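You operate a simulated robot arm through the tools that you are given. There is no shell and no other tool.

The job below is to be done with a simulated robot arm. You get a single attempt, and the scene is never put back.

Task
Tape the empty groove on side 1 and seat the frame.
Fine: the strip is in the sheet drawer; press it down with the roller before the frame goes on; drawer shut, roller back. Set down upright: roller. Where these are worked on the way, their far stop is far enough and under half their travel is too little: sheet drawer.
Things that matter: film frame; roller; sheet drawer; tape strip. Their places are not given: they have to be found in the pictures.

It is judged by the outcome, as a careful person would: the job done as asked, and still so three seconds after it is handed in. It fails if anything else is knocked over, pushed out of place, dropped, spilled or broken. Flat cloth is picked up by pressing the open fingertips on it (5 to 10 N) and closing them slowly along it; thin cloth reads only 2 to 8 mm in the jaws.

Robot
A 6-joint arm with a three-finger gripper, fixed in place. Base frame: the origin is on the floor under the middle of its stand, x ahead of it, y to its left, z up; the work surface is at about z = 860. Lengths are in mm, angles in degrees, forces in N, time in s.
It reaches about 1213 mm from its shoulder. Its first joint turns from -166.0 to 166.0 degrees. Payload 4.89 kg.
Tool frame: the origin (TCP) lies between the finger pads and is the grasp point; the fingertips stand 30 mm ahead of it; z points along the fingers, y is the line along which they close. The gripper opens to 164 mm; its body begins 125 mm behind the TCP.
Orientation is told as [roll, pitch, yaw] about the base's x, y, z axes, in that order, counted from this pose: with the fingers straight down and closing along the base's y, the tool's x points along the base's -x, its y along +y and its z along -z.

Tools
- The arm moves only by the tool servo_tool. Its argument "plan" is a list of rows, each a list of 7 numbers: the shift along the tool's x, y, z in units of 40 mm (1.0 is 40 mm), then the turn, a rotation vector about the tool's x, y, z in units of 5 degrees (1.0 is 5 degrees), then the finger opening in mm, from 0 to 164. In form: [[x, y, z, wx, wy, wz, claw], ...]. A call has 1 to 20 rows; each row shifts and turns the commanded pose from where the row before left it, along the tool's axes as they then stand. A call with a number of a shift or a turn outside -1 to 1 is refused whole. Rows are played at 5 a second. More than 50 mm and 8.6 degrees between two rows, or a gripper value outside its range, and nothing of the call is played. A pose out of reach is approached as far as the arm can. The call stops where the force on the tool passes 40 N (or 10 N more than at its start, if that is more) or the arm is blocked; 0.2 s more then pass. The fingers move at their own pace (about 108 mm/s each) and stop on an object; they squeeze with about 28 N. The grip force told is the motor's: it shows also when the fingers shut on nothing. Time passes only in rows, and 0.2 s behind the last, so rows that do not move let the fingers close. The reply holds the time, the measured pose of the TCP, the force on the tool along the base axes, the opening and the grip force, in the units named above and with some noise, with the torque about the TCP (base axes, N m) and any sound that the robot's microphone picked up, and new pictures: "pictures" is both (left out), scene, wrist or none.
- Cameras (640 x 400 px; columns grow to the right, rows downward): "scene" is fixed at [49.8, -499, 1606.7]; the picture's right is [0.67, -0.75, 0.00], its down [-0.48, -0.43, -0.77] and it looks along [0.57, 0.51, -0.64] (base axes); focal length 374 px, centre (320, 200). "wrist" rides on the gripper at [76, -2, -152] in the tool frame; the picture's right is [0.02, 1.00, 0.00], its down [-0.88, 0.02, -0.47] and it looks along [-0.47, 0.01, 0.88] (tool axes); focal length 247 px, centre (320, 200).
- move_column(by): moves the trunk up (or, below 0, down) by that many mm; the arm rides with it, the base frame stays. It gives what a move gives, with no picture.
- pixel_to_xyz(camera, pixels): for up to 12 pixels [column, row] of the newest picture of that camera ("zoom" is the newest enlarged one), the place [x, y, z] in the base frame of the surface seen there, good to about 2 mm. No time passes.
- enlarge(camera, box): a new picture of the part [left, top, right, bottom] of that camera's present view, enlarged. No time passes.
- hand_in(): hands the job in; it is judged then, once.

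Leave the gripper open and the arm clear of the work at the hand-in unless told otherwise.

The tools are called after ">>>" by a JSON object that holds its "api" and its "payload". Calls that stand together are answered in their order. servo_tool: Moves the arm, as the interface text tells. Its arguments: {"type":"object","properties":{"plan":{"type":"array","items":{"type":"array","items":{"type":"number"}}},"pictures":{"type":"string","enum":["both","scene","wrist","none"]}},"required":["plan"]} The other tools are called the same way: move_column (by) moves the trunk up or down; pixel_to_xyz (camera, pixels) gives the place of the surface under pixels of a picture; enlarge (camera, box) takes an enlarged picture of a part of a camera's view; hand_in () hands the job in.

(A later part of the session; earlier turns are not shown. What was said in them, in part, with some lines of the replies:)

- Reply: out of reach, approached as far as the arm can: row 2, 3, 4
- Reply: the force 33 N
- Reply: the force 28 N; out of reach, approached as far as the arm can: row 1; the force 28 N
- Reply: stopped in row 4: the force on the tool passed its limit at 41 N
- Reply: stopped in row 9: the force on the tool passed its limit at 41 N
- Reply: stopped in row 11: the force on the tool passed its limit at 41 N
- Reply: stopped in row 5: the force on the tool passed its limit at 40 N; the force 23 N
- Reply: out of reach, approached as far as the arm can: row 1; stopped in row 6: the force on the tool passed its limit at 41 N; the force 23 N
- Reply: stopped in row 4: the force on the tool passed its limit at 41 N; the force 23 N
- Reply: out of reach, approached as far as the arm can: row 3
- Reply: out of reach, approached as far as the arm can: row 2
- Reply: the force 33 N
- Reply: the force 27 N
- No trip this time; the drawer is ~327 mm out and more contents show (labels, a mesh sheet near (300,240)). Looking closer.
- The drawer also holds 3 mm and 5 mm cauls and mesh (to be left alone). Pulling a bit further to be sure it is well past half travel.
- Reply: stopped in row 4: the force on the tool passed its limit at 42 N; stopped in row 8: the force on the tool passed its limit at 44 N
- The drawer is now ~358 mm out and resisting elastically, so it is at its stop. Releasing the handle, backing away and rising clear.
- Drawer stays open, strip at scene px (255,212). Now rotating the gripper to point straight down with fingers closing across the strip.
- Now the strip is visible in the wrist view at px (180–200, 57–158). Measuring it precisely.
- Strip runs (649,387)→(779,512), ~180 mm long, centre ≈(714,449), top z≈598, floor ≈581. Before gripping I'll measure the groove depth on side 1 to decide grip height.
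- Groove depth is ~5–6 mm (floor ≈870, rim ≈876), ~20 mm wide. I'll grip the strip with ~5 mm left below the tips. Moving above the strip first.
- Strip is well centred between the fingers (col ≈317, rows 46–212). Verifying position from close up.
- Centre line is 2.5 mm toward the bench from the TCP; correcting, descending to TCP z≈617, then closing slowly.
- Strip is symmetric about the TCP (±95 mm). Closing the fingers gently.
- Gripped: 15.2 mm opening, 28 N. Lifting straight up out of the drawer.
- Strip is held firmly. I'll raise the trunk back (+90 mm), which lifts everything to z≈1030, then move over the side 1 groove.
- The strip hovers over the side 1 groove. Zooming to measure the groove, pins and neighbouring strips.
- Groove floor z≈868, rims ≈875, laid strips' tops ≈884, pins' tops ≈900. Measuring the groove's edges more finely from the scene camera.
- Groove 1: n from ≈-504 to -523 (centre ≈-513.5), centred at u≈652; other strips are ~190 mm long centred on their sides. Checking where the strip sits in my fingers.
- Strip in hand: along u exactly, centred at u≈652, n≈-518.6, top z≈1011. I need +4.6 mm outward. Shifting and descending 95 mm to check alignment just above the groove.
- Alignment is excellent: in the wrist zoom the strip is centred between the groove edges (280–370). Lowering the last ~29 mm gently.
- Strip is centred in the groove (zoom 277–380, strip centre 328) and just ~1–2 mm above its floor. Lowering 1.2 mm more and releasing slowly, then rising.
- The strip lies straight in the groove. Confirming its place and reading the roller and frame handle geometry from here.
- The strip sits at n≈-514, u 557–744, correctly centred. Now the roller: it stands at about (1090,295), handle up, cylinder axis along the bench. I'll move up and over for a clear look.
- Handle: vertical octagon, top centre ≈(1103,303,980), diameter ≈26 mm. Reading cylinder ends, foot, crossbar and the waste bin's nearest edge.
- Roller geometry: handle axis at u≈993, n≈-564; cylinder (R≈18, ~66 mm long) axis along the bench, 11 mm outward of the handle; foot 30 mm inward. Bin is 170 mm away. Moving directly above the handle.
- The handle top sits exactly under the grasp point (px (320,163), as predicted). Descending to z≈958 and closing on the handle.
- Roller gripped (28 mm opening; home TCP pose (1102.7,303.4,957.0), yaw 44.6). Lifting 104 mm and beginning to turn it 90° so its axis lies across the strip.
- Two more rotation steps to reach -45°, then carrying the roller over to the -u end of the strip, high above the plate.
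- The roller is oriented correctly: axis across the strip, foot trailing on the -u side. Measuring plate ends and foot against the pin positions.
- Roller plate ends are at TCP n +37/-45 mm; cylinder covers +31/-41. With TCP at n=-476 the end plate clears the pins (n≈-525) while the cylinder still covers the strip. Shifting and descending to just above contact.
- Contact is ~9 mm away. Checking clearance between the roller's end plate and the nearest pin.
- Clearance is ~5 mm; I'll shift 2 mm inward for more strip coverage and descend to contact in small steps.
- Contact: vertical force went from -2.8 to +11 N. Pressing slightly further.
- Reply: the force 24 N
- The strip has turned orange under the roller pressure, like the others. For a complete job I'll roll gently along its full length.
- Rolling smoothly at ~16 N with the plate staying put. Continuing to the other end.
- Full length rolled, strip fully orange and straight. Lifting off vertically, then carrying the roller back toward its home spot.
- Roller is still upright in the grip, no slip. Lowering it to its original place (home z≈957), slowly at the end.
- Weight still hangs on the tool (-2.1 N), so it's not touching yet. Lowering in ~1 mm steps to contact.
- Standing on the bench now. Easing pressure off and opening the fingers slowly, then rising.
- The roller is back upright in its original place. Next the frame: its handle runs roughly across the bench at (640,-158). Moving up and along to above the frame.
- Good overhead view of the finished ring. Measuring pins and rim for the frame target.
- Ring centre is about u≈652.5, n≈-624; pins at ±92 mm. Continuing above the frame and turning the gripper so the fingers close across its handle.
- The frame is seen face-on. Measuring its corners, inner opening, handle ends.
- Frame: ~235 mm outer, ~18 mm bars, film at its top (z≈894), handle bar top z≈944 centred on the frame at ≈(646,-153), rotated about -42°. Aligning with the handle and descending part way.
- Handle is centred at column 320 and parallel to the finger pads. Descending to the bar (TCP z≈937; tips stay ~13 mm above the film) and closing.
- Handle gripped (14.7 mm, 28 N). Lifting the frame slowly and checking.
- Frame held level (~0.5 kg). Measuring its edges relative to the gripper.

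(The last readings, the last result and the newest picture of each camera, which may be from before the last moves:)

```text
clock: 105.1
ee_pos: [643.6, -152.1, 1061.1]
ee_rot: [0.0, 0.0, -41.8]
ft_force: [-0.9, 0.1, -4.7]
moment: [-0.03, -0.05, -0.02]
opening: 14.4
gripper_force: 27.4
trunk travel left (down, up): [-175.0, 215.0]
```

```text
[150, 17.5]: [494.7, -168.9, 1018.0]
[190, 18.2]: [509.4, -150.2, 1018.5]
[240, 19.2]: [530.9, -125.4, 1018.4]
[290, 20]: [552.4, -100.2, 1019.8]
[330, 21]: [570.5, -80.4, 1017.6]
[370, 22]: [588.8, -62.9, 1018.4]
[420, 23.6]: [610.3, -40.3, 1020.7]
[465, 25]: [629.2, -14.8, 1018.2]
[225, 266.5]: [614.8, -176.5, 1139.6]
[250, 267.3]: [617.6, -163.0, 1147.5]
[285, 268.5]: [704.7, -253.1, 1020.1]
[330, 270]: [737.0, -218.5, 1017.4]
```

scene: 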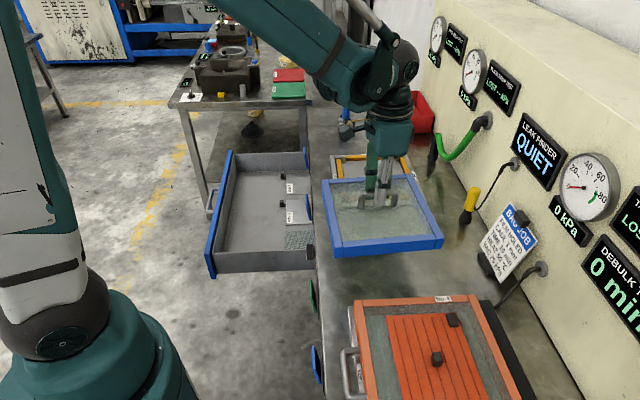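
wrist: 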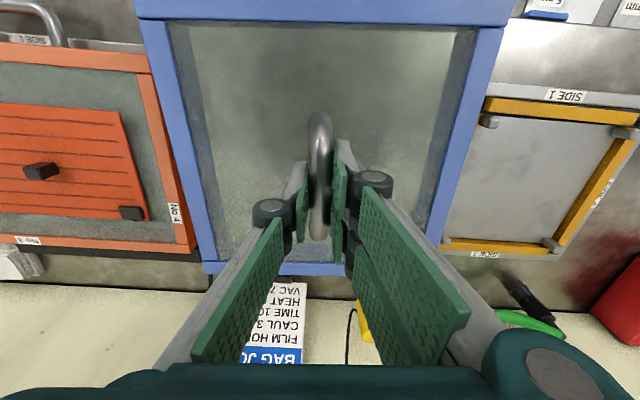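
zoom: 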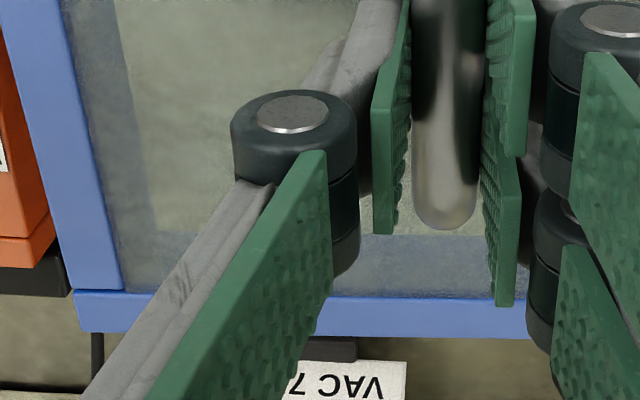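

Frame geometry in hand: centred laterally on the TCP, its centre 2 mm inward of the TCP, bar centre spacing ≈223 mm, inner half-opening ≈103 mm (pins' outer faces ≈97 mm). Rotating 3.5° to line up with the plate and carrying it over, well above the pins.

>>> {"api": "servo_tool", "payload": {"plan": [[0, 0, 0, 0, 0, 0.35, 0], [0, 0, 0, 0, 0, 0.35, 0], [-0.18, 0.95, 0, 0, 0, 0, 0], [-0.18, 0.95, 0, 0, 0, 0, 0], [-0.18, 0.95, 0, 0, 0, 0, 0], [-0.18, 0.95, 0, 0, 0, 0, 0], [-0.18, 0.95, 0, 0, 0, 0, 0], [-0.18, 0.95, 0, 0, 0, 0, 0], [-0.18, 0.95, 0, 0, 0, 0, 0], [-0.18, 0.95, 0, 0, 0, 0, 0], [0, 0, 0, 0, 0, 0, 0]]}}

>>> {"api": "enlarge", "payload": {"camera": "wrist", "box": [120, 0, 520, 290]}}

>>> {"api": "enlarge", "payload": {"camera": "scene", "box": [300, 120, 450, 220]}}

```text
clock: 107.5
ee_pos: [900.5, 20.6, 1059.3]
ee_rot: [0.0, 0.0, -45.3]
ft_force: [1.3, 1.4, -5.2]
moment: [-0.02, 0.08, 0.03]
opening: 14.6
gripper_force: 28.3
trunk travel left (down, up): [-175.0, 215.0]
```

scene: 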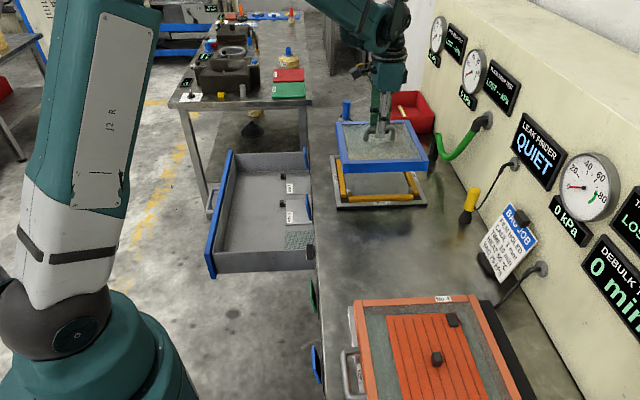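
wrist: 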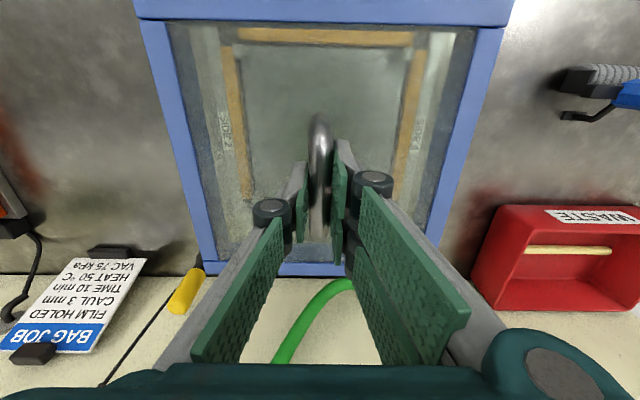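

```text
1.38 times, centred on (320, 145) of wrist
```

zoom: 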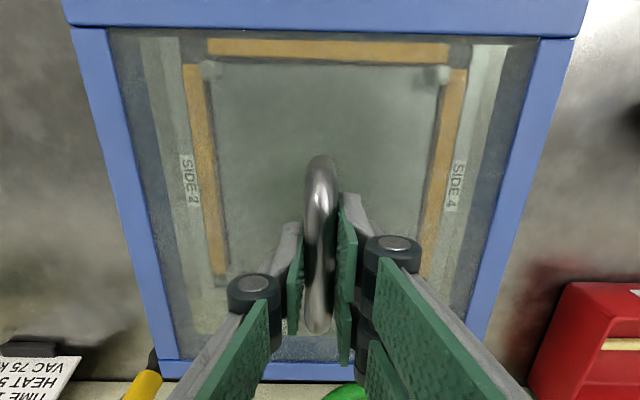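

```text
4.00 times, centred on (375, 170) of scene
```

zoom: 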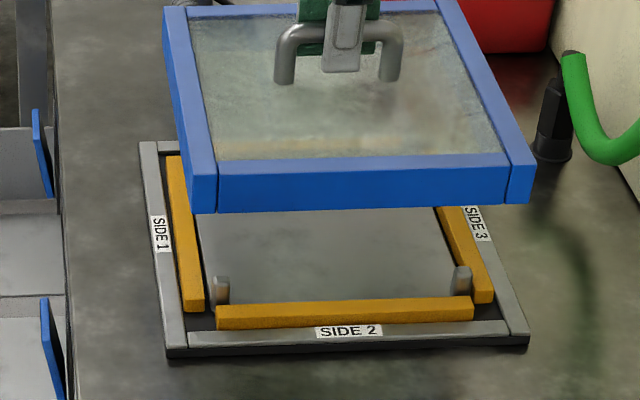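

I can see the ring and pins through the film: yaw matches within ~0.3°, frame needs ≈+2 mm along the bench and ~+0.7 mm outward. Correcting and descending to just above the pin tops.

>>> {"api": "servo_tool", "payload": {"plan": [[0.018, 0.05, 0.3, 0, 0, 0, 0], [0, 0, 0.5, 0, 0, 0, 0], [0, 0, 0.5, 0, 0, 0, 0], [0, 0, 0.35, 0, 0, 0, 0], [0, 0, 0.15, 0, 0, 0, 0], [0, 0, 0, 0, 0, 0, 0]]}}

>>> {"api": "enlarge", "payload": {"camera": "wrist", "box": [120, 0, 520, 290]}}

>>> {"api": "enlarge", "payload": {"camera": "scene", "box": [310, 130, 450, 220]}}

```text
clock: 108.9
ee_pos: [901.5, 21.9, 987.2]
ee_rot: [0.0, -0.1, -45.2]
ft_force: [-0.1, -0.7, -4.5]
moment: [-0.01, 0.02, 0.02]
opening: 14.6
gripper_force: 27.8
trunk travel left (down, up): [-175.0, 215.0]
```

scene: 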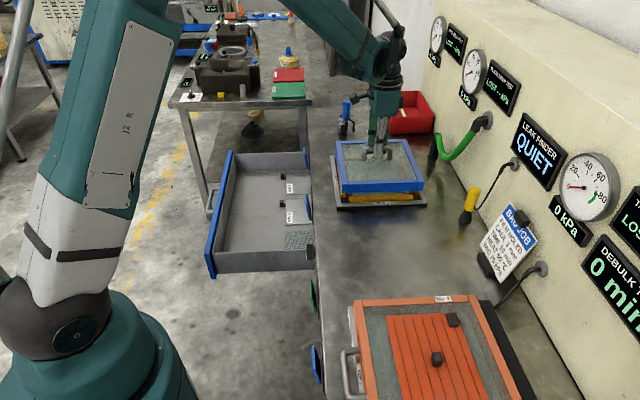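
wrist: 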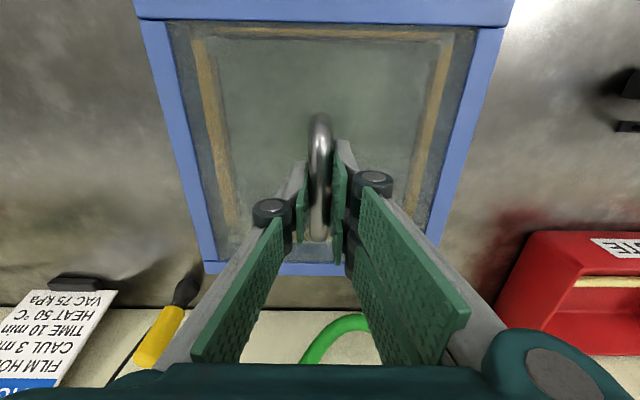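

```text
1.38 times, centred on (320, 145) of wrist
```

zoom: 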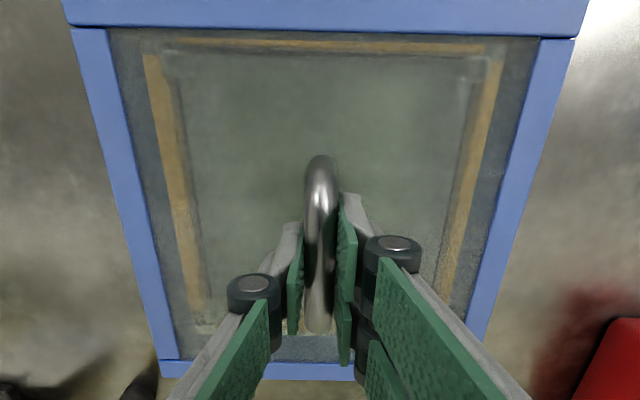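

```text
4.44 times, centred on (380, 175) of scene
```

zoom: 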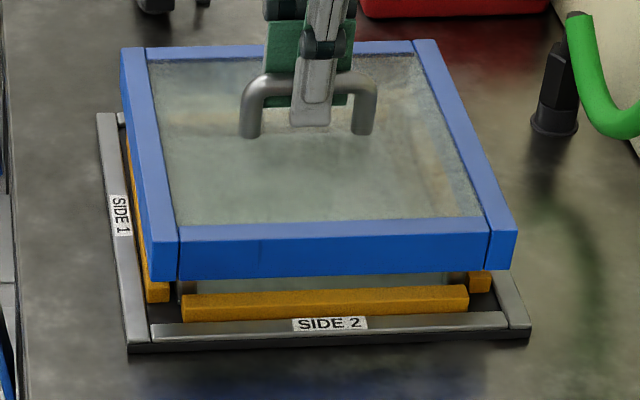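

Lateral centring looks right (strip midpoints and bar midpoints both at zoom x≈323). Lowering in small steps over the pins toward the tape.

>>> {"api": "servo_tool", "payload": {"plan": [[0, 0, 0.1, 0, 0, 0, 0], [0, 0, 0.1, 0, 0, 0, 0], [0, 0, 0.1, 0, 0, 0, 0], [0, 0, 0.1, 0, 0, 0, 0], [0, 0, 0, 0, 0, 0, 0]]}}

>>> {"api": "enlarge", "payload": {"camera": "scene", "box": [310, 130, 450, 220]}}

```text
clock: 110.1
ee_pos: [902.1, 20.9, 970.2]
ee_rot: [0.0, -0.1, -45.4]
ft_force: [-0.8, -0.7, -5.2]
moment: [0.0, 0.05, -0.02]
opening: 14.5
gripper_force: 28.1
trunk travel left (down, up): [-175.0, 215.0]
```

scene: 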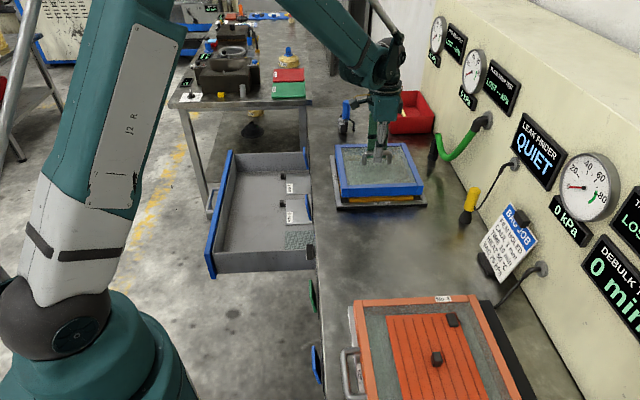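
wrist: 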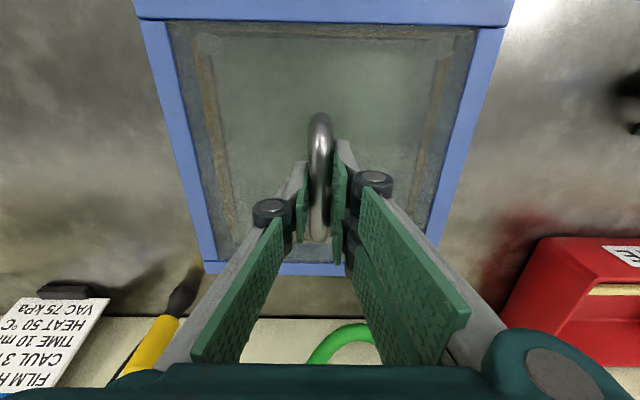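

```text
4.44 times, centred on (380, 175) of scene
```

zoom: 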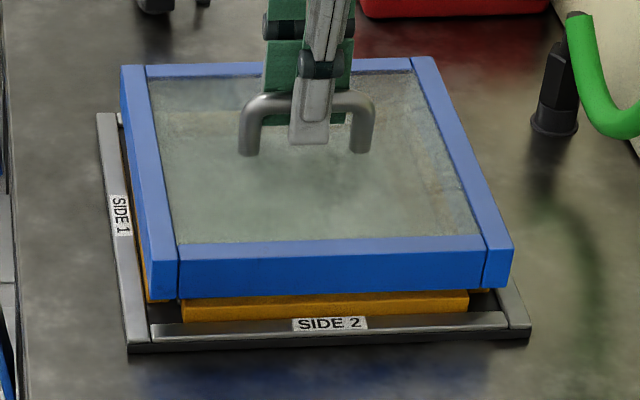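

No contact force with the frame bottom already below the pin tops, so the pins have cleared. Lowering the last ~9 mm onto the tape.

>>> {"api": "servo_tool", "payload": {"plan": [[0, 0, 0.07, 0, 0, 0, 0], [0, 0, 0.07, 0, 0, 0, 0], [0, 0, 0.05, 0, 0, 0, 0], [0, 0, 0.03, 0, 0, 0, 0], [0, 0, 0, 0, 0, 0, 0]], "pictures": "scene"}}

>>> {"api": "enlarge", "payload": {"camera": "scene", "box": [310, 130, 450, 220]}}

```text
clock: 111.3
ee_pos: [901.4, 20.4, 963.5]
ee_rot: [0.0, 0.1, -45.3]
ft_force: [-0.1, -0.1, -4.0]
moment: [-0.01, 0.03, 0.03]
opening: 14.5
gripper_force: 28.4
trunk travel left (down, up): [-175.0, 215.0]
```

scene: 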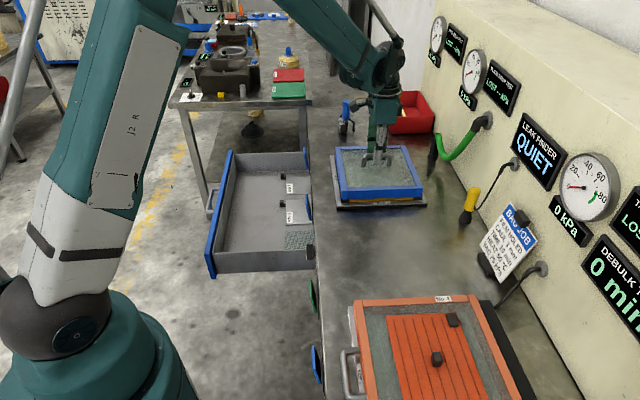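

```text
4.44 times, centred on (380, 175) of scene
```

zoom: 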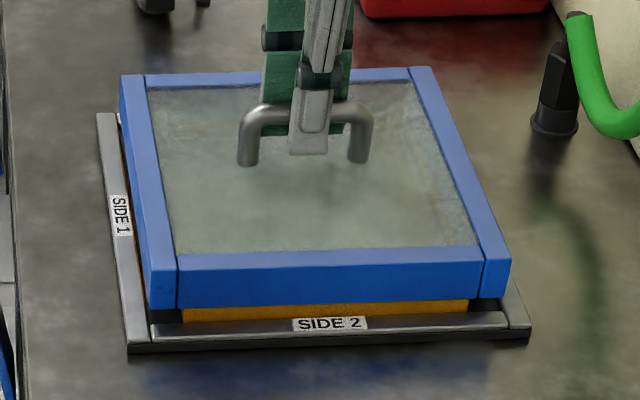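

Nearly there; still hanging (-4 N). Continuing in ~1.5 mm steps to contact.

>>> {"api": "servo_tool", "payload": {"plan": [[0, 0, 0.04, 0, 0, 0, 0], [0, 0, 0.03, 0, 0, 0, 0], [0, 0, 0, 0, 0, 0, 0]], "pictures": "none"}}

```text
clock: 112.1
ee_pos: [902.1, 22.2, 961.6]
ee_rot: [0.0, 0.0, -45.3]
ft_force: [12.9, 0.1, 26.0]
moment: [0.05, -0.08, -0.08]
opening: 14.7
gripper_force: 28.3
trunk travel left (down, up): [-175.0, 215.0]
```

The frame is bearing on the tape with ~30 N at z≈961.6, right height for seated. Holding briefly, easing off, then looking before releasing.

>>> {"api": "servo_tool", "payload": {"plan": [[0, 0, 0, 0, 0, 0, 0], [0, 0, 0, 0, 0, 0, 0], [0, 0, 0, 0, 0, 0, 0], [0, 0, -0.02, 0, 0, 0, 0], [0, 0, 0, 0, 0, 0, 0]]}}

>>> {"api": "enlarge", "payload": {"camera": "scene", "box": [310, 130, 450, 220]}}

>>> {"api": "enlarge", "payload": {"camera": "wrist", "box": [120, 0, 520, 290]}}

```text
clock: 113.3
ee_pos: [901.7, 22.0, 961.2]
ee_rot: [0.1, 0.0, -45.2]
ft_force: [5.5, 2.6, 10.3]
moment: [-0.08, -0.23, -0.01]
opening: 14.4
gripper_force: 28.1
trunk travel left (down, up): [-175.0, 215.0]
```

scene: 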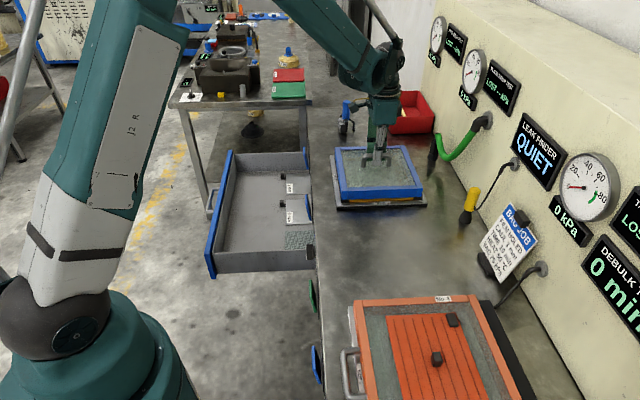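
wrist: 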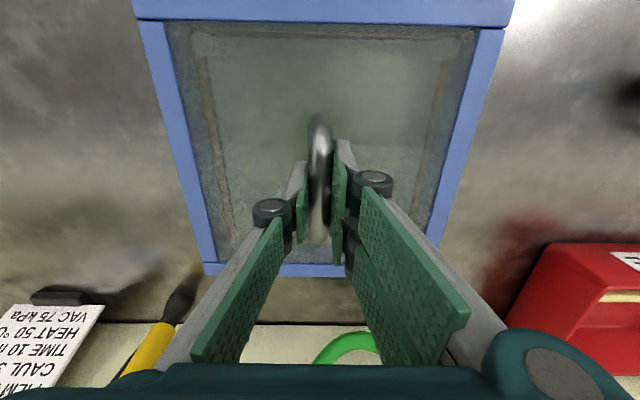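

```text
4.44 times, centred on (380, 175) of scene
```

zoom: 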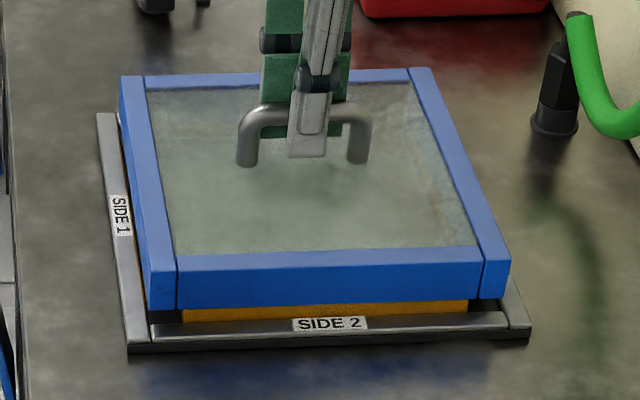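

```text
1.38 times, centred on (320, 145) of wrist
```

zoom: 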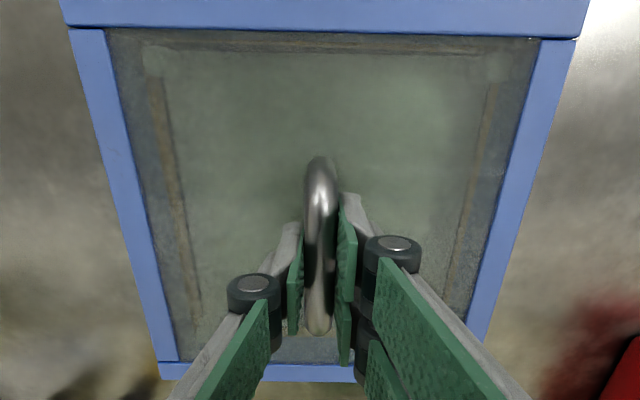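

The frame sits level on the tape ring, evenly inside the rims. Releasing the handle slowly and rising straight up.

>>> {"api": "servo_tool", "payload": {"plan": [[0, 0, 0, 0, 0, 0, 12], [0, 0, 0, 0, 0, 0, 18], [0, 0, 0, 0, 0, 0, 26], [0, 0, 0, 0, 0, 0, 40], [0, 0, 0, 0, 0, 0, 55], [0, 0, 0, 0, 0, 0, 60], [0, 0, -0.3, 0, 0, 0, 60], [0, 0, -0.6, 0, 0, 0, 60], [0, 0, -0.8, 0, 0, 0, 60], [0, 0, -0.9, 0, 0, 0, 60], [0, 0, -0.9, 0, 0, 0, 60], [0, 0, -0.9, 0, 0, 0, 60]]}}

>>> {"api": "enlarge", "payload": {"camera": "scene", "box": [310, 130, 450, 220]}}

>>> {"api": "enlarge", "payload": {"camera": "wrist", "box": [180, 0, 460, 220]}}

```text
clock: 115.9
ee_pos: [903.9, 23.4, 1138.9]
ee_rot: [0.0, 0.0, -45.3]
ft_force: [1.7, -0.4, -0.9]
moment: [0.01, 0.16, -0.01]
opening: 60.1
gripper_force: 0.1
trunk travel left (down, up): [-175.0, 215.0]
```

scene: 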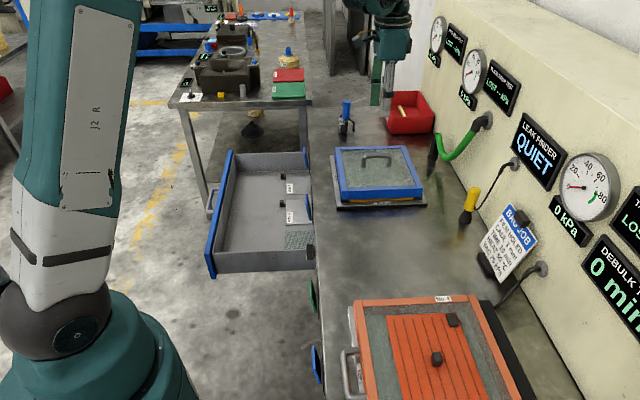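
wrist: 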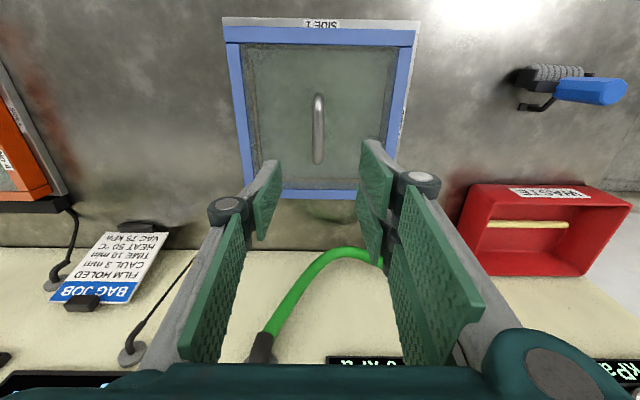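

```text
4.44 times, centred on (380, 175) of scene
```

zoom: 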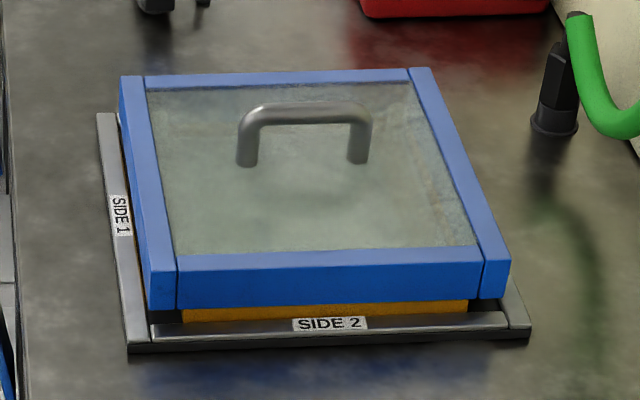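

```text
1.82 times, centred on (320, 110) of wrist
```

zoom: 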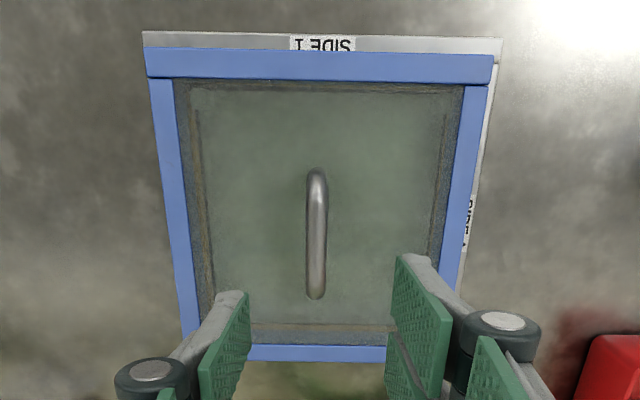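

Frame seated and centred, released cleanly. Verifying its height and position numerically.

>>> {"api": "pixel_to_xyz", "payload": {"camera": "wrist", "pixels": [[228, 34], [412, 36], [320, 34], [225, 21], [417, 24], [234, 70], [405, 80], [240, 110], [398, 115], [320, 194], [300, 193], [345, 195]]}}

>>> {"api": "pixel_to_xyz", "payload": {"camera": "scene", "pixels": [[338, 150], [347, 197], [418, 193], [402, 148], [342, 175], [380, 193], [412, 175], [370, 149], [345, 198], [421, 196]]}}

```text
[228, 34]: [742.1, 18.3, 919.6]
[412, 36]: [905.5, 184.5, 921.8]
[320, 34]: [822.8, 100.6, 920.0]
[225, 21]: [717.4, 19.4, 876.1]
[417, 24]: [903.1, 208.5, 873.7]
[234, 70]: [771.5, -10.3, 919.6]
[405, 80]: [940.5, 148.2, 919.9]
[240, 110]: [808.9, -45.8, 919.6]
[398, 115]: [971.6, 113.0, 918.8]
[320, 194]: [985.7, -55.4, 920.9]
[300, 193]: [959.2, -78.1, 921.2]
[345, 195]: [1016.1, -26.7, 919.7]
```

```text
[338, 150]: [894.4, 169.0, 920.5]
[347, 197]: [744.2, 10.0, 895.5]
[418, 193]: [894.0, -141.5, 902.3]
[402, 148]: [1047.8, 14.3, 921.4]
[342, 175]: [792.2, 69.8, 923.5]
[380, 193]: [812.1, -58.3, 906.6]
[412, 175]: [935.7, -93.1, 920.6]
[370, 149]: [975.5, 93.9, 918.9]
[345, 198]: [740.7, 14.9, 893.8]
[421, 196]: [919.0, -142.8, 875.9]
```

Frame top is z≈920 all round (level, resting on the tape), centre ≈(654,-623): correctly seated. Now the drawer must be shut. Moving out over the front of the bench, in line with the drawer handle.

>>> {"api": "servo_tool", "payload": {"plan": [[0.948, 0.231, 0, 0, 0, 0, 60], [0.948, 0.231, 0, 0, 0, 0, 60], [0.948, 0.231, 0, 0, 0, 0, 60], [0.948, 0.231, 0, 0, 0, 0, 60], [0.948, 0.231, 0, 0, 0, 0, 60], [0.948, 0.231, 0, 0, 0, 0, 60], [0.948, 0.231, 0, 0, 0, 0, 60], [0.948, 0.231, 0, 0, 0, 0, 60], [0.948, 0.231, 0, 0, 0, 0, 60], [0.948, 0.231, 0, 0, 0, 0, 60], [0.948, 0.231, 0, 0, 0, 0, 60], [0.948, 0.231, 0, 0, 0, 0, 60], [0.948, 0.231, 0, 0, 0, 0, 60], [0.948, 0.231, 0, 0, 0, 0, 60], [0.948, 0.231, 0, 0, 0, 0, 60], [0.948, 0.231, 0, 0, 0, 0, 60], [0.948, 0.231, 0, 0, 0, 0, 60], [0.948, 0.231, 0, 0, 0, 0, 60]], "pictures": "scene"}}

>>> {"api": "move_column", "payload": {"by": -90}}

```text
clock: 119.7
ee_pos: [540.3, 621.1, 1137.6]
ee_rot: [0.0, 0.1, -45.3]
ft_force: [1.1, -1.3, 0.4]
moment: [0.18, 0.1, -0.02]
opening: 60.2
gripper_force: 0.0
trunk travel left (down, up): [-175.0, 215.0]
```

scene: 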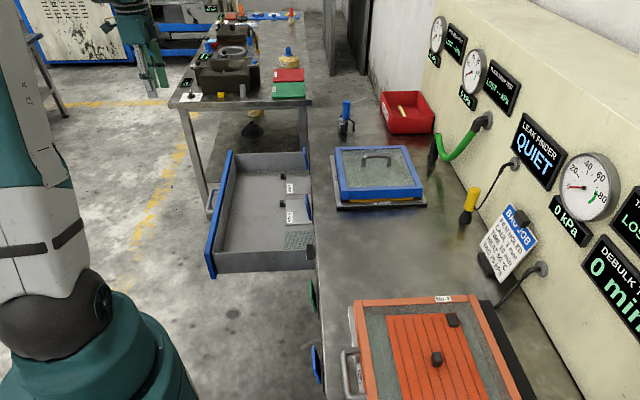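

```text
clock: 121.0
ee_pos: [540.8, 619.5, 1049.4]
ee_rot: [0.0, 0.0, -45.3]
ft_force: [-0.6, -0.3, 0.7]
moment: [-0.02, -0.02, 0.02]
opening: 59.7
gripper_force: 0.1
trunk travel left (down, up): [-85.0, 305.0]
```

Clear of the bench, trunk lowered. Turning the gripper horizontal toward the drawer.

>>> {"api": "servo_tool", "payload": {"plan": [[0, 0, 0, 0, -1, -0.06, 60], [0, 0, 0, 0, -1, 0, 60], [0, 0, 0, 0, -1, 0, 60], [0, 0, 0, 0, -1, 0, 60], [0, 0, 0, 0, -1, 0, 60], [0, 0, 0, 0, -1, 0, 60], [0, 0, 0, 0, -1, 0, 60], [0, 0, 0, 0, -1, 0, 60], [0, 0, 0, 0, -1, 0, 60], [0, 0, 0, 0, -1, 0, 60], [0, 0, 0, 0, -1, 0, 60], [0, 0, 0, 0, -1, 0, 60], [0, 0, 0, 0, -1, 0, 60], [0, 0, 0, 0, -1, 0, 60], [0, 0, 0, 0, -1, 0, 60], [0, 0, 0, 0, -1, 0, 60], [0, 0, 0, 0, -1, 0, 60], [0, 0, 0, 0, -1, 0, 60]], "pictures": "scene"}}

>>> {"api": "servo_tool", "payload": {"plan": [[0, 0, 0, 0, 0, -1, 60], [0, 0, 0, 0, 0, -1, 60], [0, 0, 0, 0, 0, -1, 60], [0, 0, 0, 0, 0, -1, 60], [0, 0, 0, 0, 0, -1, 60], [0, 0, 0, 0, 0, -1, 60], [0, 0, 0, 0, 0, -1, 60], [0, 0, 0, 0, 0, -1, 60], [0, 0, 0, 0, 0, -1, 60], [0, 0, 0, 0, 0, -1, 60], [0, 0, 0, 0, 0, -1, 60], [0, 0, 0, 0, 0, -1, 60], [0, 0, 0, 0, 0, -1, 60], [0, 0, 0, 0, 0, -1, 60], [0, 0, 0, 0, 0, -1, 60], [0, 0, 0, 0, 0, -1, 60], [0, 0, 0, 0, 0, -1, 60], [0, 0, 0, 0, 0, -1, 60]]}}

```text
clock: 124.8
ee_pos: [539.0, 621.5, 1047.8]
ee_rot: [-178.3, -90.0, 133.3]
ft_force: [-0.9, -0.3, 1.3]
moment: [0.04, 0.05, 0.1]
opening: 60.0
gripper_force: 0.0
trunk travel left (down, up): [-85.0, 305.0]
```

scene: 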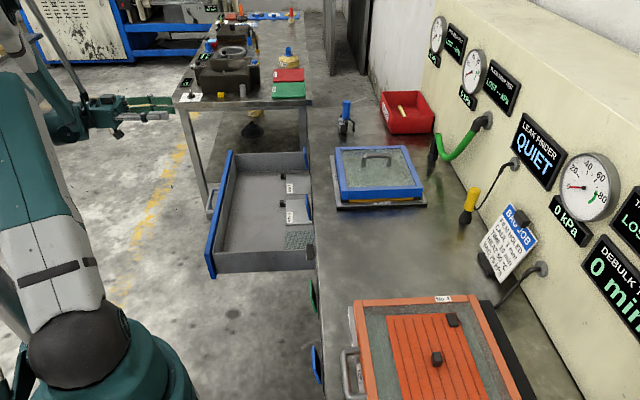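

```text
clock: 128.6
ee_pos: [539.4, 620.7, 1048.4]
ee_rot: [-90.0, 0.1, 45.0]
ft_force: [-0.2, -0.3, 0.3]
moment: [0.02, 0.02, 0.02]
opening: 60.2
gripper_force: 0.0
trunk travel left (down, up): [-85.0, 305.0]
```

scene: 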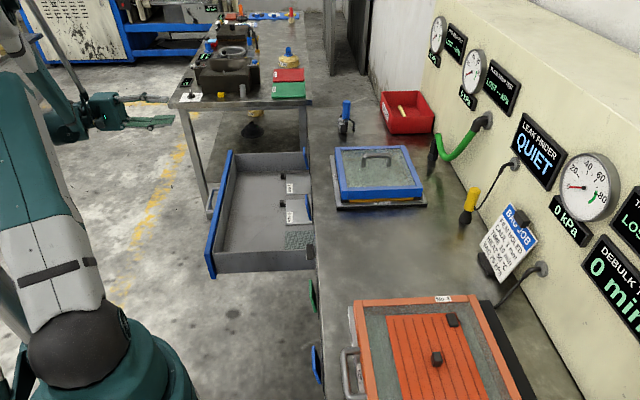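
wrist: 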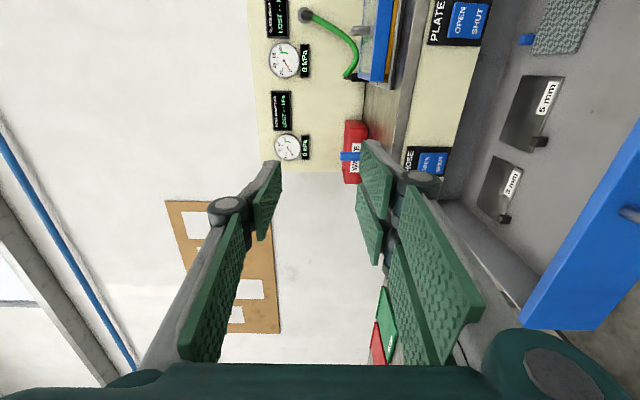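

Oriented as before. Lowering in front of the drawer to the handle height.

>>> {"api": "servo_tool", "payload": {"plan": [[0, 0.88, -0.2, 0, 0, 0, 60], [0, 0.88, 0, 0, 0, 0, 60], [0, 0.88, 0, 0, 0, 0, 60], [0, 0.88, 0, 0, 0, 0, 60], [0, 0.88, 0, 0, 0, 0, 60], [0, 0.88, 0, 0, 0, 0, 60], [0, 0.88, 0, 0, 0, 0, 60], [0, 0.88, 0, 0, 0, 0, 60], [0, 0.88, 0, 0, 0, 0, 60], [0, 0.88, 0, 0, 0, 0, 60], [0, 0.88, 0, 0, 0, 0, 60]]}}

>>> {"api": "pixel_to_xyz", "payload": {"camera": "wrist", "pixels": [[320, 90], [320, 120], [320, 150], [318, 180], [325, 130], [315, 130], [330, 130]]}}

```text
clock: 131.0
ee_pos: [535.6, 624.3, 660.1]
ee_rot: [-89.9, 0.0, 45.5]
ft_force: [-0.3, -0.6, 0.8]
moment: [0.14, 0.1, 0.11]
opening: 59.9
gripper_force: 0.0
trunk travel left (down, up): [-85.0, 305.0]
```

scene: 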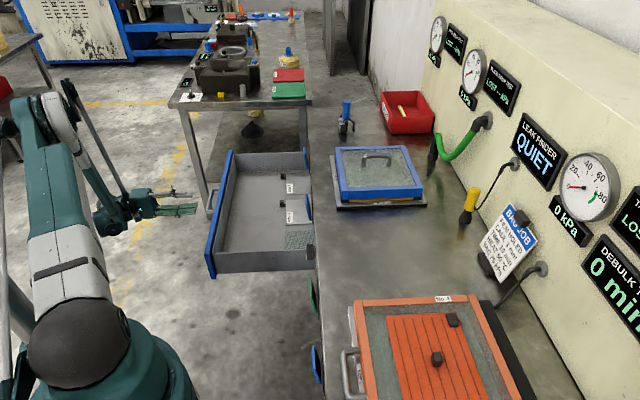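
wrist: 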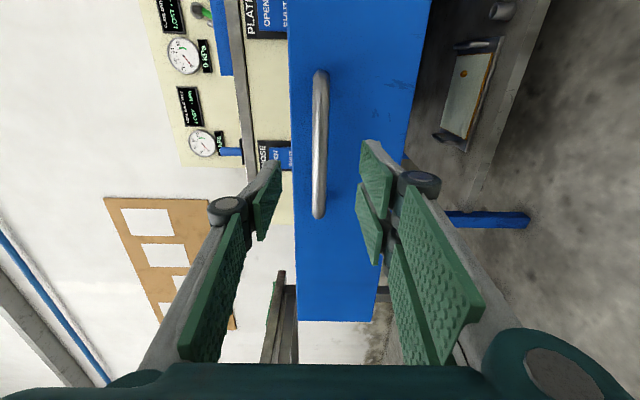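

```text
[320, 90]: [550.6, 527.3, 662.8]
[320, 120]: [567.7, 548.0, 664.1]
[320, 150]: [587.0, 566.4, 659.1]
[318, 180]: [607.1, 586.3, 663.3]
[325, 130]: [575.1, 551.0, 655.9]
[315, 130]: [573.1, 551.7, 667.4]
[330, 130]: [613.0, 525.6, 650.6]
```

Bar is at n≈-22, z≈661. Approaching, straightening 0.5°, and gripping it.

>>> {"api": "servo_tool", "payload": {"plan": [[0, 0, 0.6, 0, 0.1, 0, 60], [0, 0, 0.7, 0, 0, 0, 60], [0, 0, 0.5, 0, 0, 0, 60], [0, 0, 0.25, 0, 0, 0, 60], [0, 0, 0, 0, 0, 0, 40], [0, 0, 0, 0, 0, 0, 25], [0, 0, 0, 0, 0, 0, 15], [0, 0, 0, 0, 0, 0, 5], [0, 0, 0, 0, 0, 0, 0]], "pictures": "wrist"}}

```text
clock: 133.0
ee_pos: [591.8, 568.0, 660.7]
ee_rot: [-89.8, 0.1, 44.5]
ft_force: [1.3, -4.4, -11.1]
moment: [0.19, -0.05, 0.16]
opening: 14.7
gripper_force: 45.2
trunk travel left (down, up): [-85.0, 305.0]
```

wrist: 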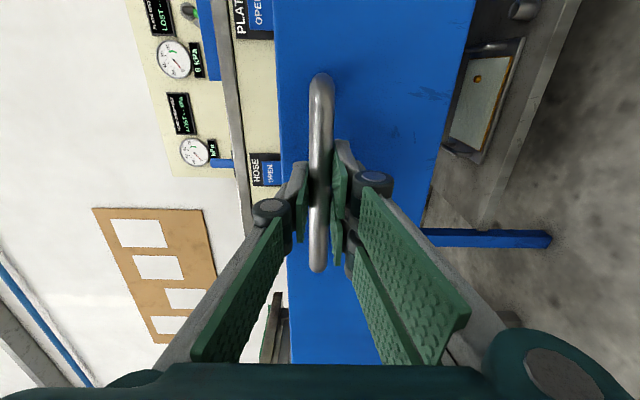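

Gripped with low strain. Pushing the drawer closed, steadily.

>>> {"api": "servo_tool", "payload": {"plan": [[0, 0.02, 0.1, 0, 0, 0, 0], [0, 0, 0.15, 0, 0, 0, 0], [0, 0, 0.2, 0, 0, 0, 0], [0, 0, 0.2, 0, 0, 0, 0], [0, 0, 0.2, 0, 0, 0, 0], [0, 0, 0.2, 0, 0, 0, 0], [0, 0, 0.2, 0, 0, 0, 0], [0, 0, 0.2, 0, 0, 0, 0], [0, 0, 0.2, 0, 0, 0, 0], [0, 0, 0.2, 0, 0, 0, 0], [0, 0, 0.2, 0, 0, 0, 0], [0, 0, 0.2, 0, 0, 0, 0], [0, 0, 0.2, 0, 0, 0, 0], [0, 0, 0.2, 0, 0, 0, 0], [0, 0, 0.2, 0, 0, 0, 0], [0, 0, 0.2, 0, 0, 0, 0]], "pictures": "scene"}}

```text
clock: 135.0
ee_pos: [638.0, 525.1, 658.3]
ee_rot: [-90.0, 0.0, 44.6]
ft_force: [6.4, 6.9, -5.0]
moment: [0.05, -0.1, -1.11]
opening: 14.4
gripper_force: 45.1
trunk travel left (down, up): [-85.0, 305.0]
stopped in row 10: the force on the tool passed its limit at 42 N (the readings are from after the stop); the commanded pose is now the measured one
```

scene: 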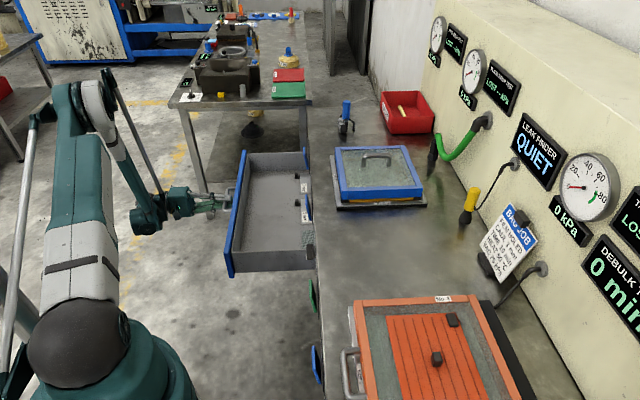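

Moved 63 mm. Continuing.

>>> {"api": "servo_tool", "payload": {"plan": [[-0.03, 0, 0.1, 0, 0, 0, 0], [0, 0, 0.15, 0, 0, 0, 0], [0, 0, 0.15, 0, 0, 0, 0], [0, 0, 0.15, 0, 0, 0, 0], [0, 0, 0.15, 0, 0, 0, 0], [0, 0, 0.15, 0, 0, 0, 0], [0, 0, 0.15, 0, 0, 0, 0], [0, 0, 0.15, 0, 0, 0, 0], [0, 0, 0.15, 0, 0, 0, 0], [0, 0, 0.15, 0, 0, 0, 0], [0, 0, 0.15, 0, 0, 0, 0], [0, 0, 0.15, 0, 0, 0, 0], [0, 0, 0.15, 0, 0, 0, 0], [0, 0, 0.15, 0, 0, 0, 0], [0, 0, 0.15, 0, 0, 0, 0], [0, 0, 0.15, 0, 0, 0, 0]], "pictures": "none"}}

```text
clock: 138.4
ee_pos: [703.9, 458.0, 660.4]
ee_rot: [-90.0, -0.1, 44.6]
ft_force: [-23.8, -21.1, -23.2]
moment: [0.11, 0.08, -0.47]
opening: 14.5
gripper_force: 45.3
trunk travel left (down, up): [-85.0, 305.0]
```

Lateral strain has built up (~32 N along the bench); relieving it by 2 mm and continuing.

>>> {"api": "servo_tool", "payload": {"plan": [[0.04, 0.03, 0, 0, 0, 0, 0], [0.03, 0.02, 0, 0, 0, 0, 0], [0, 0, 0, 0, 0, 0, 0]], "pictures": "none"}}

```text
clock: 139.2
ee_pos: [701.9, 458.5, 659.4]
ee_rot: [-90.0, 0.1, 44.9]
ft_force: [33.0, 29.6, 22.4]
moment: [-0.09, -0.06, 0.33]
opening: 14.7
gripper_force: 44.9
trunk travel left (down, up): [-85.0, 305.0]
```

Overshot a little (stiff grip); taking back about half.

>>> {"api": "servo_tool", "payload": {"plan": [[-0.04, -0.025, 0, 0, 0, 0, 0], [0, 0, 0, 0, 0, 0, 0]], "pictures": "none"}}

```text
clock: 139.8
ee_pos: [701.8, 458.0, 661.1]
ee_rot: [-90.0, -0.1, 44.7]
ft_force: [27.8, 30.5, 17.6]
moment: [-0.03, -0.09, 0.71]
opening: 14.7
gripper_force: 45.5
trunk travel left (down, up): [-85.0, 305.0]
```

>>> {"api": "servo_tool", "payload": {"plan": [[-0.04, -0.02, 0, 0, 0, 0, 0], [0, 0, 0, 0, 0, 0, 0]], "pictures": "none"}}

```text
clock: 140.4
ee_pos: [702.9, 456.8, 660.9]
ee_rot: [-89.9, 0.0, 44.5]
ft_force: [4.7, 8.2, -0.2]
moment: [0.1, -0.08, 0.51]
opening: 14.6
gripper_force: 45.0
trunk travel left (down, up): [-85.0, 305.0]
```

Balanced again. Continuing to push.

>>> {"api": "servo_tool", "payload": {"plan": [[0, 0, 0.1, 0, 0, 0, 0], [-0.001, 0, 0.15, 0, 0, 0, 0], [-0.001, 0, 0.15, 0, 0, 0, 0], [-0.001, 0, 0.15, 0, 0, 0, 0], [-0.001, 0, 0.15, 0, 0, 0, 0], [-0.001, 0, 0.15, 0, 0, 0, 0], [-0.001, 0, 0.15, 0, 0, 0, 0], [-0.001, 0, 0.15, 0, 0, 0, 0], [-0.001, 0, 0.15, 0, 0, 0, 0], [-0.001, 0, 0.15, 0, 0, 0, 0], [-0.001, 0, 0.15, 0, 0, 0, 0], [-0.001, 0, 0.15, 0, 0, 0, 0], [-0.001, 0, 0.15, 0, 0, 0, 0], [-0.001, 0, 0.15, 0, 0, 0, 0]], "pictures": "scene"}}

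```text
clock: 142.6
ee_pos: [744.2, 418.3, 660.2]
ee_rot: [-89.9, 0.0, 44.7]
ft_force: [-4.7, -4.3, -3.1]
moment: [0.05, -0.06, -0.1]
opening: 14.6
gripper_force: 44.6
trunk travel left (down, up): [-85.0, 305.0]
stopped in row 11: the force on the tool passed its limit at 42 N (the readings are from after the stop); the commanded pose is now the measured one
```

scene: 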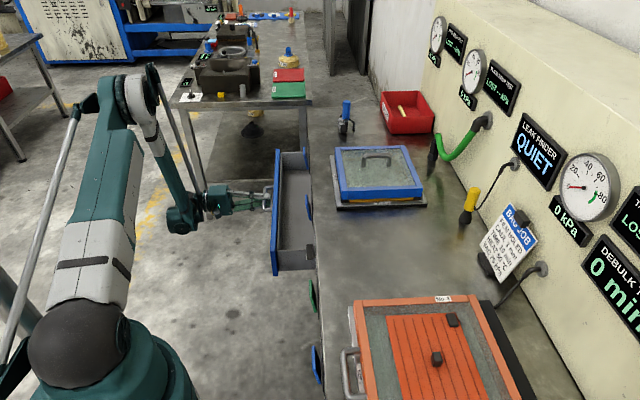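

n≈-230 now; 150 mm to go. Continuing.

>>> {"api": "servo_tool", "payload": {"plan": [[0, 0, 0.1, 0, 0, 0, 0], [0, 0, 0.15, 0, 0, 0, 0], [0, 0, 0.15, 0, 0, 0, 0], [0, 0, 0.15, 0, 0, 0, 0], [0, 0, 0.15, 0, 0, 0, 0], [0, 0, 0.15, 0, 0, 0, 0], [0, 0, 0.15, 0, 0, 0, 0], [0, 0, 0.15, 0, 0, 0, 0], [0, 0, 0.15, 0, 0, 0, 0], [0, 0, 0.15, 0, 0, 0, 0], [0, 0, 0.15, 0, 0, 0, 0], [0, 0, 0.15, 0, 0, 0, 0], [0, 0, 0.15, 0, 0, 0, 0], [0, 0, 0.15, 0, 0, 0, 0]], "pictures": "none"}}

```text
clock: 145.6
ee_pos: [801.1, 358.7, 659.9]
ee_rot: [-90.0, -0.1, 44.7]
ft_force: [-5.4, -0.4, -4.5]
moment: [0.11, -0.06, 0.21]
opening: 14.5
gripper_force: 45.5
trunk travel left (down, up): [-85.0, 305.0]
```

n≈-313; about 63 mm left. Pushing to fully shut, slowly.

>>> {"api": "servo_tool", "payload": {"plan": [[0, 0, 0.1, 0, 0, 0, 0], [0, 0, 0.12, 0, 0, 0, 0], [0, 0, 0.12, 0, 0, 0, 0], [0, 0, 0.12, 0, 0, 0, 0], [0, 0, 0.12, 0, 0, 0, 0], [0, 0, 0.12, 0, 0, 0, 0], [0, 0, 0.12, 0, 0, 0, 0], [0, 0, 0.12, 0, 0, 0, 0], [0, 0, 0.12, 0, 0, 0, 0], [0, 0, 0.12, 0, 0, 0, 0], [0, 0, 0.12, 0, 0, 0, 0], [0, 0, 0.12, 0, 0, 0, 0], [0, 0, 0.1, 0, 0, 0, 0], [0, 0, 0.08, 0, 0, 0, 0], [0, 0, 0.08, 0, 0, 0, 0]], "pictures": "scene"}}

```text
clock: 148.9
ee_pos: [846.1, 313.0, 660.4]
ee_rot: [-90.0, 0.0, 44.8]
ft_force: [-7.6, 10.3, -1.8]
moment: [0.07, -0.1, -0.31]
opening: 14.6
gripper_force: 44.7
trunk travel left (down, up): [-85.0, 305.0]
stopped in row 15: the force on the tool passed its limit at 41 N (the readings are from after the stop); the commanded pose is now the measured one
```

scene: 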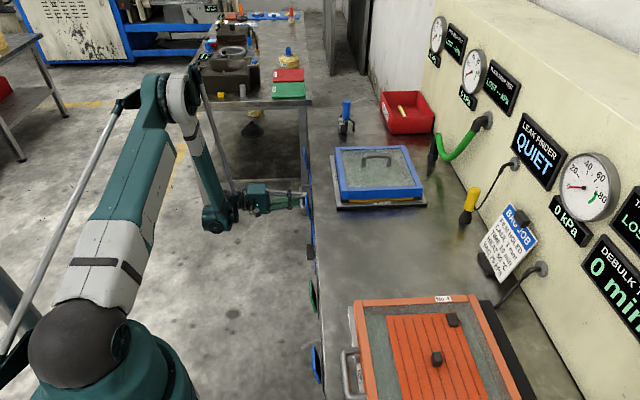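

TCP is at n≈-377 with pushback along +n — the closed stop. One more gentle push to confirm, then release and back away.

>>> {"api": "servo_tool", "payload": {"plan": [[0, 0, 0.03, 0, 0, 0, 0], [0, 0, 0.03, 0, 0, 0, 0], [0, 0, 0, 0, 0, 0, 0]], "pictures": "none"}}

```text
clock: 149.5
ee_pos: [846.9, 312.4, 660.6]
ee_rot: [-90.0, 0.0, 44.7]
ft_force: [-13.7, 8.8, 0.8]
moment: [0.0, -0.06, -0.75]
opening: 14.6
gripper_force: 44.9
trunk travel left (down, up): [-85.0, 305.0]
stopped in row 3: the force on the tool passed its limit at 44 N (the readings are from after the stop); the commanded pose is now the measured one
```

Drawer is against its closed stop. Opening the fingers and backing straight out.

>>> {"api": "servo_tool", "payload": {"plan": [[0, 0, 0, 0, 0, 0, 25], [0, 0, 0, 0, 0, 0, 40], [0, 0, 0, 0, 0, 0, 60], [0, 0, 0, 0, 0, 0, 60], [0, 0, -0.3, 0, 0, 0, 60], [0, 0, -0.6, 0, 0, 0, 60], [0, 0, -0.8, 0, 0, 0, 60], [0, 0, -0.9, 0, 0, 0, 60], [0, 0, -0.9, 0, 0, 0, 60], [0, 0, -0.9, 0, 0, 0, 60], [0, 0, -0.9, 0, 0, 0, 60], [0, 0, -0.9, 0, 0, 0, 60]]}}

>>> {"api": "pixel_to_xyz", "payload": {"camera": "wrist", "pixels": [[345, 60], [345, 100], [340, 130], [350, 160], [300, 120], [320, 120]]}}

```text
clock: 152.1
ee_pos: [673.8, 489.4, 659.8]
ee_rot: [-90.0, 0.0, 44.7]
ft_force: [1.2, -0.1, -1.4]
moment: [0.0, 0.01, 0.04]
opening: 60.1
gripper_force: 0.1
trunk travel left (down, up): [-85.0, 305.0]
```

scene: 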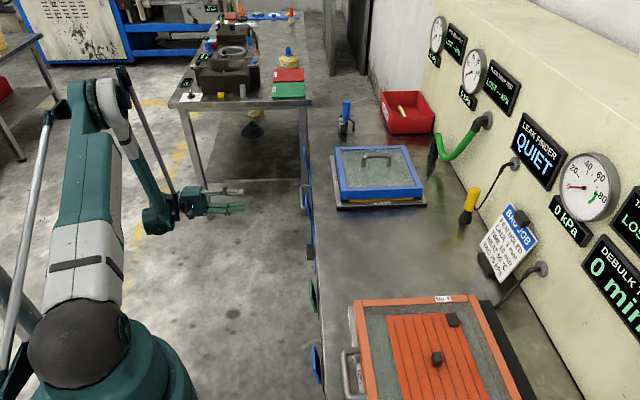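
wrist: 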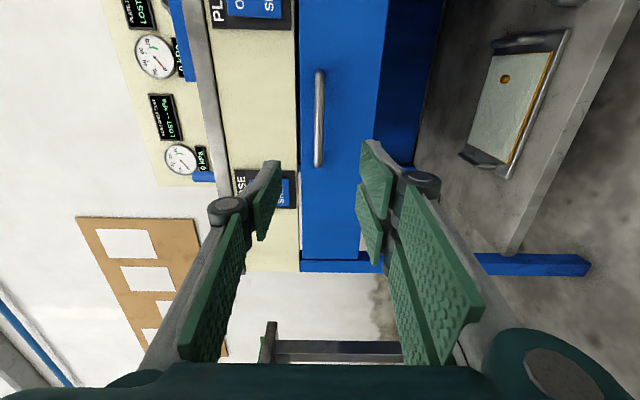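

```text
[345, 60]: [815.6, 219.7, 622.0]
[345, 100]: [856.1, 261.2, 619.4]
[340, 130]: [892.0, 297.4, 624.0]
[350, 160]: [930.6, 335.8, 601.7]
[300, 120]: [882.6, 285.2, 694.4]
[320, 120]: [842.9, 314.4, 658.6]
```

Drawer face is back at n≈-420.5, its original closed value. Backing off further, opening the gripper fully, and doing a final check of everything.

>>> {"api": "servo_tool", "payload": {"plan": [[0, 0, -0.9, 0, 0, 0, 100], [0, 0, -0.9, 0, 0, 0, 140], [0, 0, -0.9, 0, 0, 0, 164], [0, 0, 0, 0, 0, 0, 164], [0, 0, 0, 0, 0, 0, 164]]}}

>>> {"api": "enlarge", "payload": {"camera": "scene", "box": [290, 80, 450, 220]}}

>>> {"api": "enlarge", "payload": {"camera": "scene", "box": [290, 180, 500, 400]}}

>>> {"api": "pixel_to_xyz", "payload": {"camera": "scene", "pixels": [[347, 104], [346, 112], [342, 175], [412, 175], [402, 148], [360, 196]]}}

```text
clock: 153.3
ee_pos: [597.3, 564.8, 659.2]
ee_rot: [-89.9, 0.0, 44.7]
ft_force: [-1.1, 0.1, -0.4]
moment: [0.0, -0.02, 0.02]
opening: 164.1
gripper_force: 0.1
trunk travel left (down, up): [-85.0, 305.0]
```

scene: 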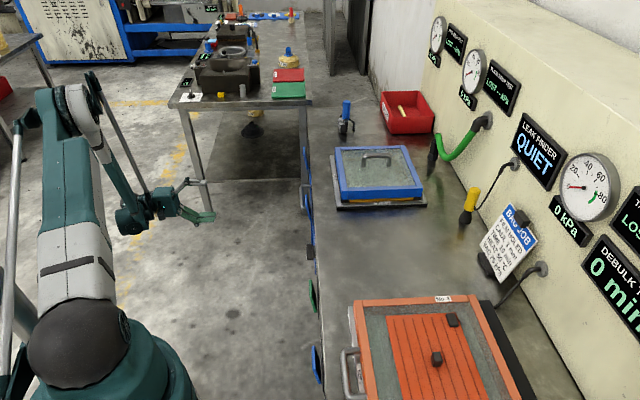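
wrist: 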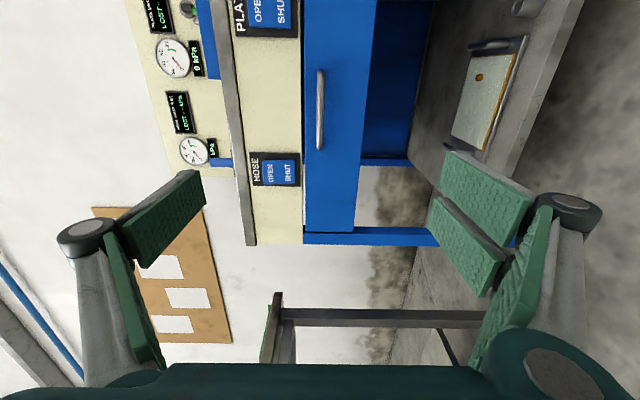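

```text
2.86 times, centred on (370, 150) of scene
```

zoom: 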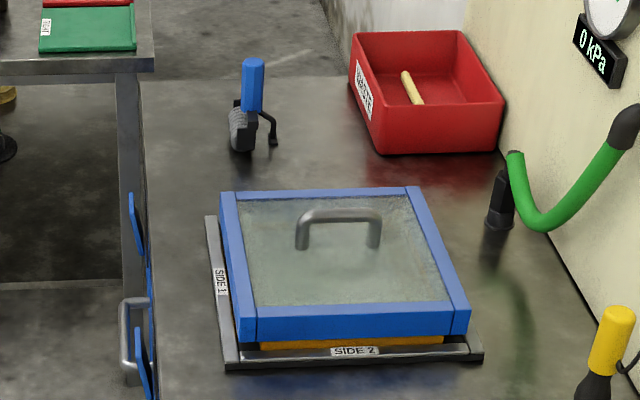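

```text
1.82 times, centred on (395, 290) of scene
```

zoom: 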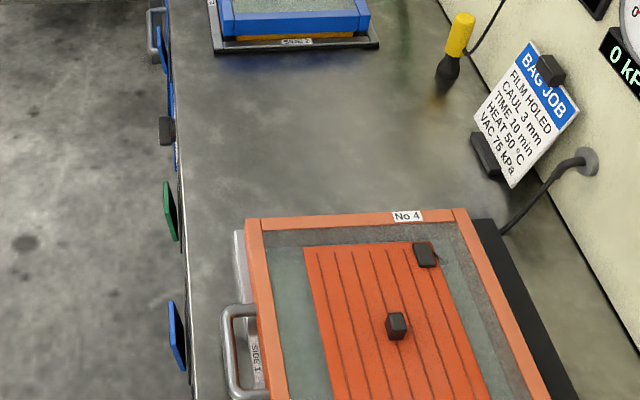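

```text
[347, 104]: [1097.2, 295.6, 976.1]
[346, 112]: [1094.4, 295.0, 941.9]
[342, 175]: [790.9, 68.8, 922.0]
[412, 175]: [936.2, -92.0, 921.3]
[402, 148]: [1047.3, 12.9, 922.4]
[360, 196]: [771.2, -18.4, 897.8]
```

All checks out:
- The side 1 strip is pressed in and orange.
- The frame is level on the ring at z≈921, with the pins inside it.
- The roller is upright in its original place.
- The sheet drawer is shut, and the switches and other items look unmoved.
- The gripper is open and the arm is clear.

Handing in.

>>> {"api": "hand_in", "payload": {}}

```text
The job is handed in.
```

The side 1 groove is taped, the frame is seated, and the job is handed in. I have not seen the judging result.

- **Tape strip:** I took it from the sheet drawer and laid it centred in the side 1 groove. I pressed it along its full length with the roller, at about 15–25 N. It turned orange like the strips on the other three sides.
- **Roller:** it is back upright, to within a few millimetres of where it started.
- **Film frame:** it sits level on the four strips, with the pins inside its opening and its centre matching the ring to about 1–2 mm. I pressed it down with about 30 N before letting go.
- **Sheet drawer:** it is shut, with its front back at the position it had at the start.

I saw nothing else moved or knocked over. The gripper is open and the arm is clear of the work. I left the trunk 90 mm below its starting height.
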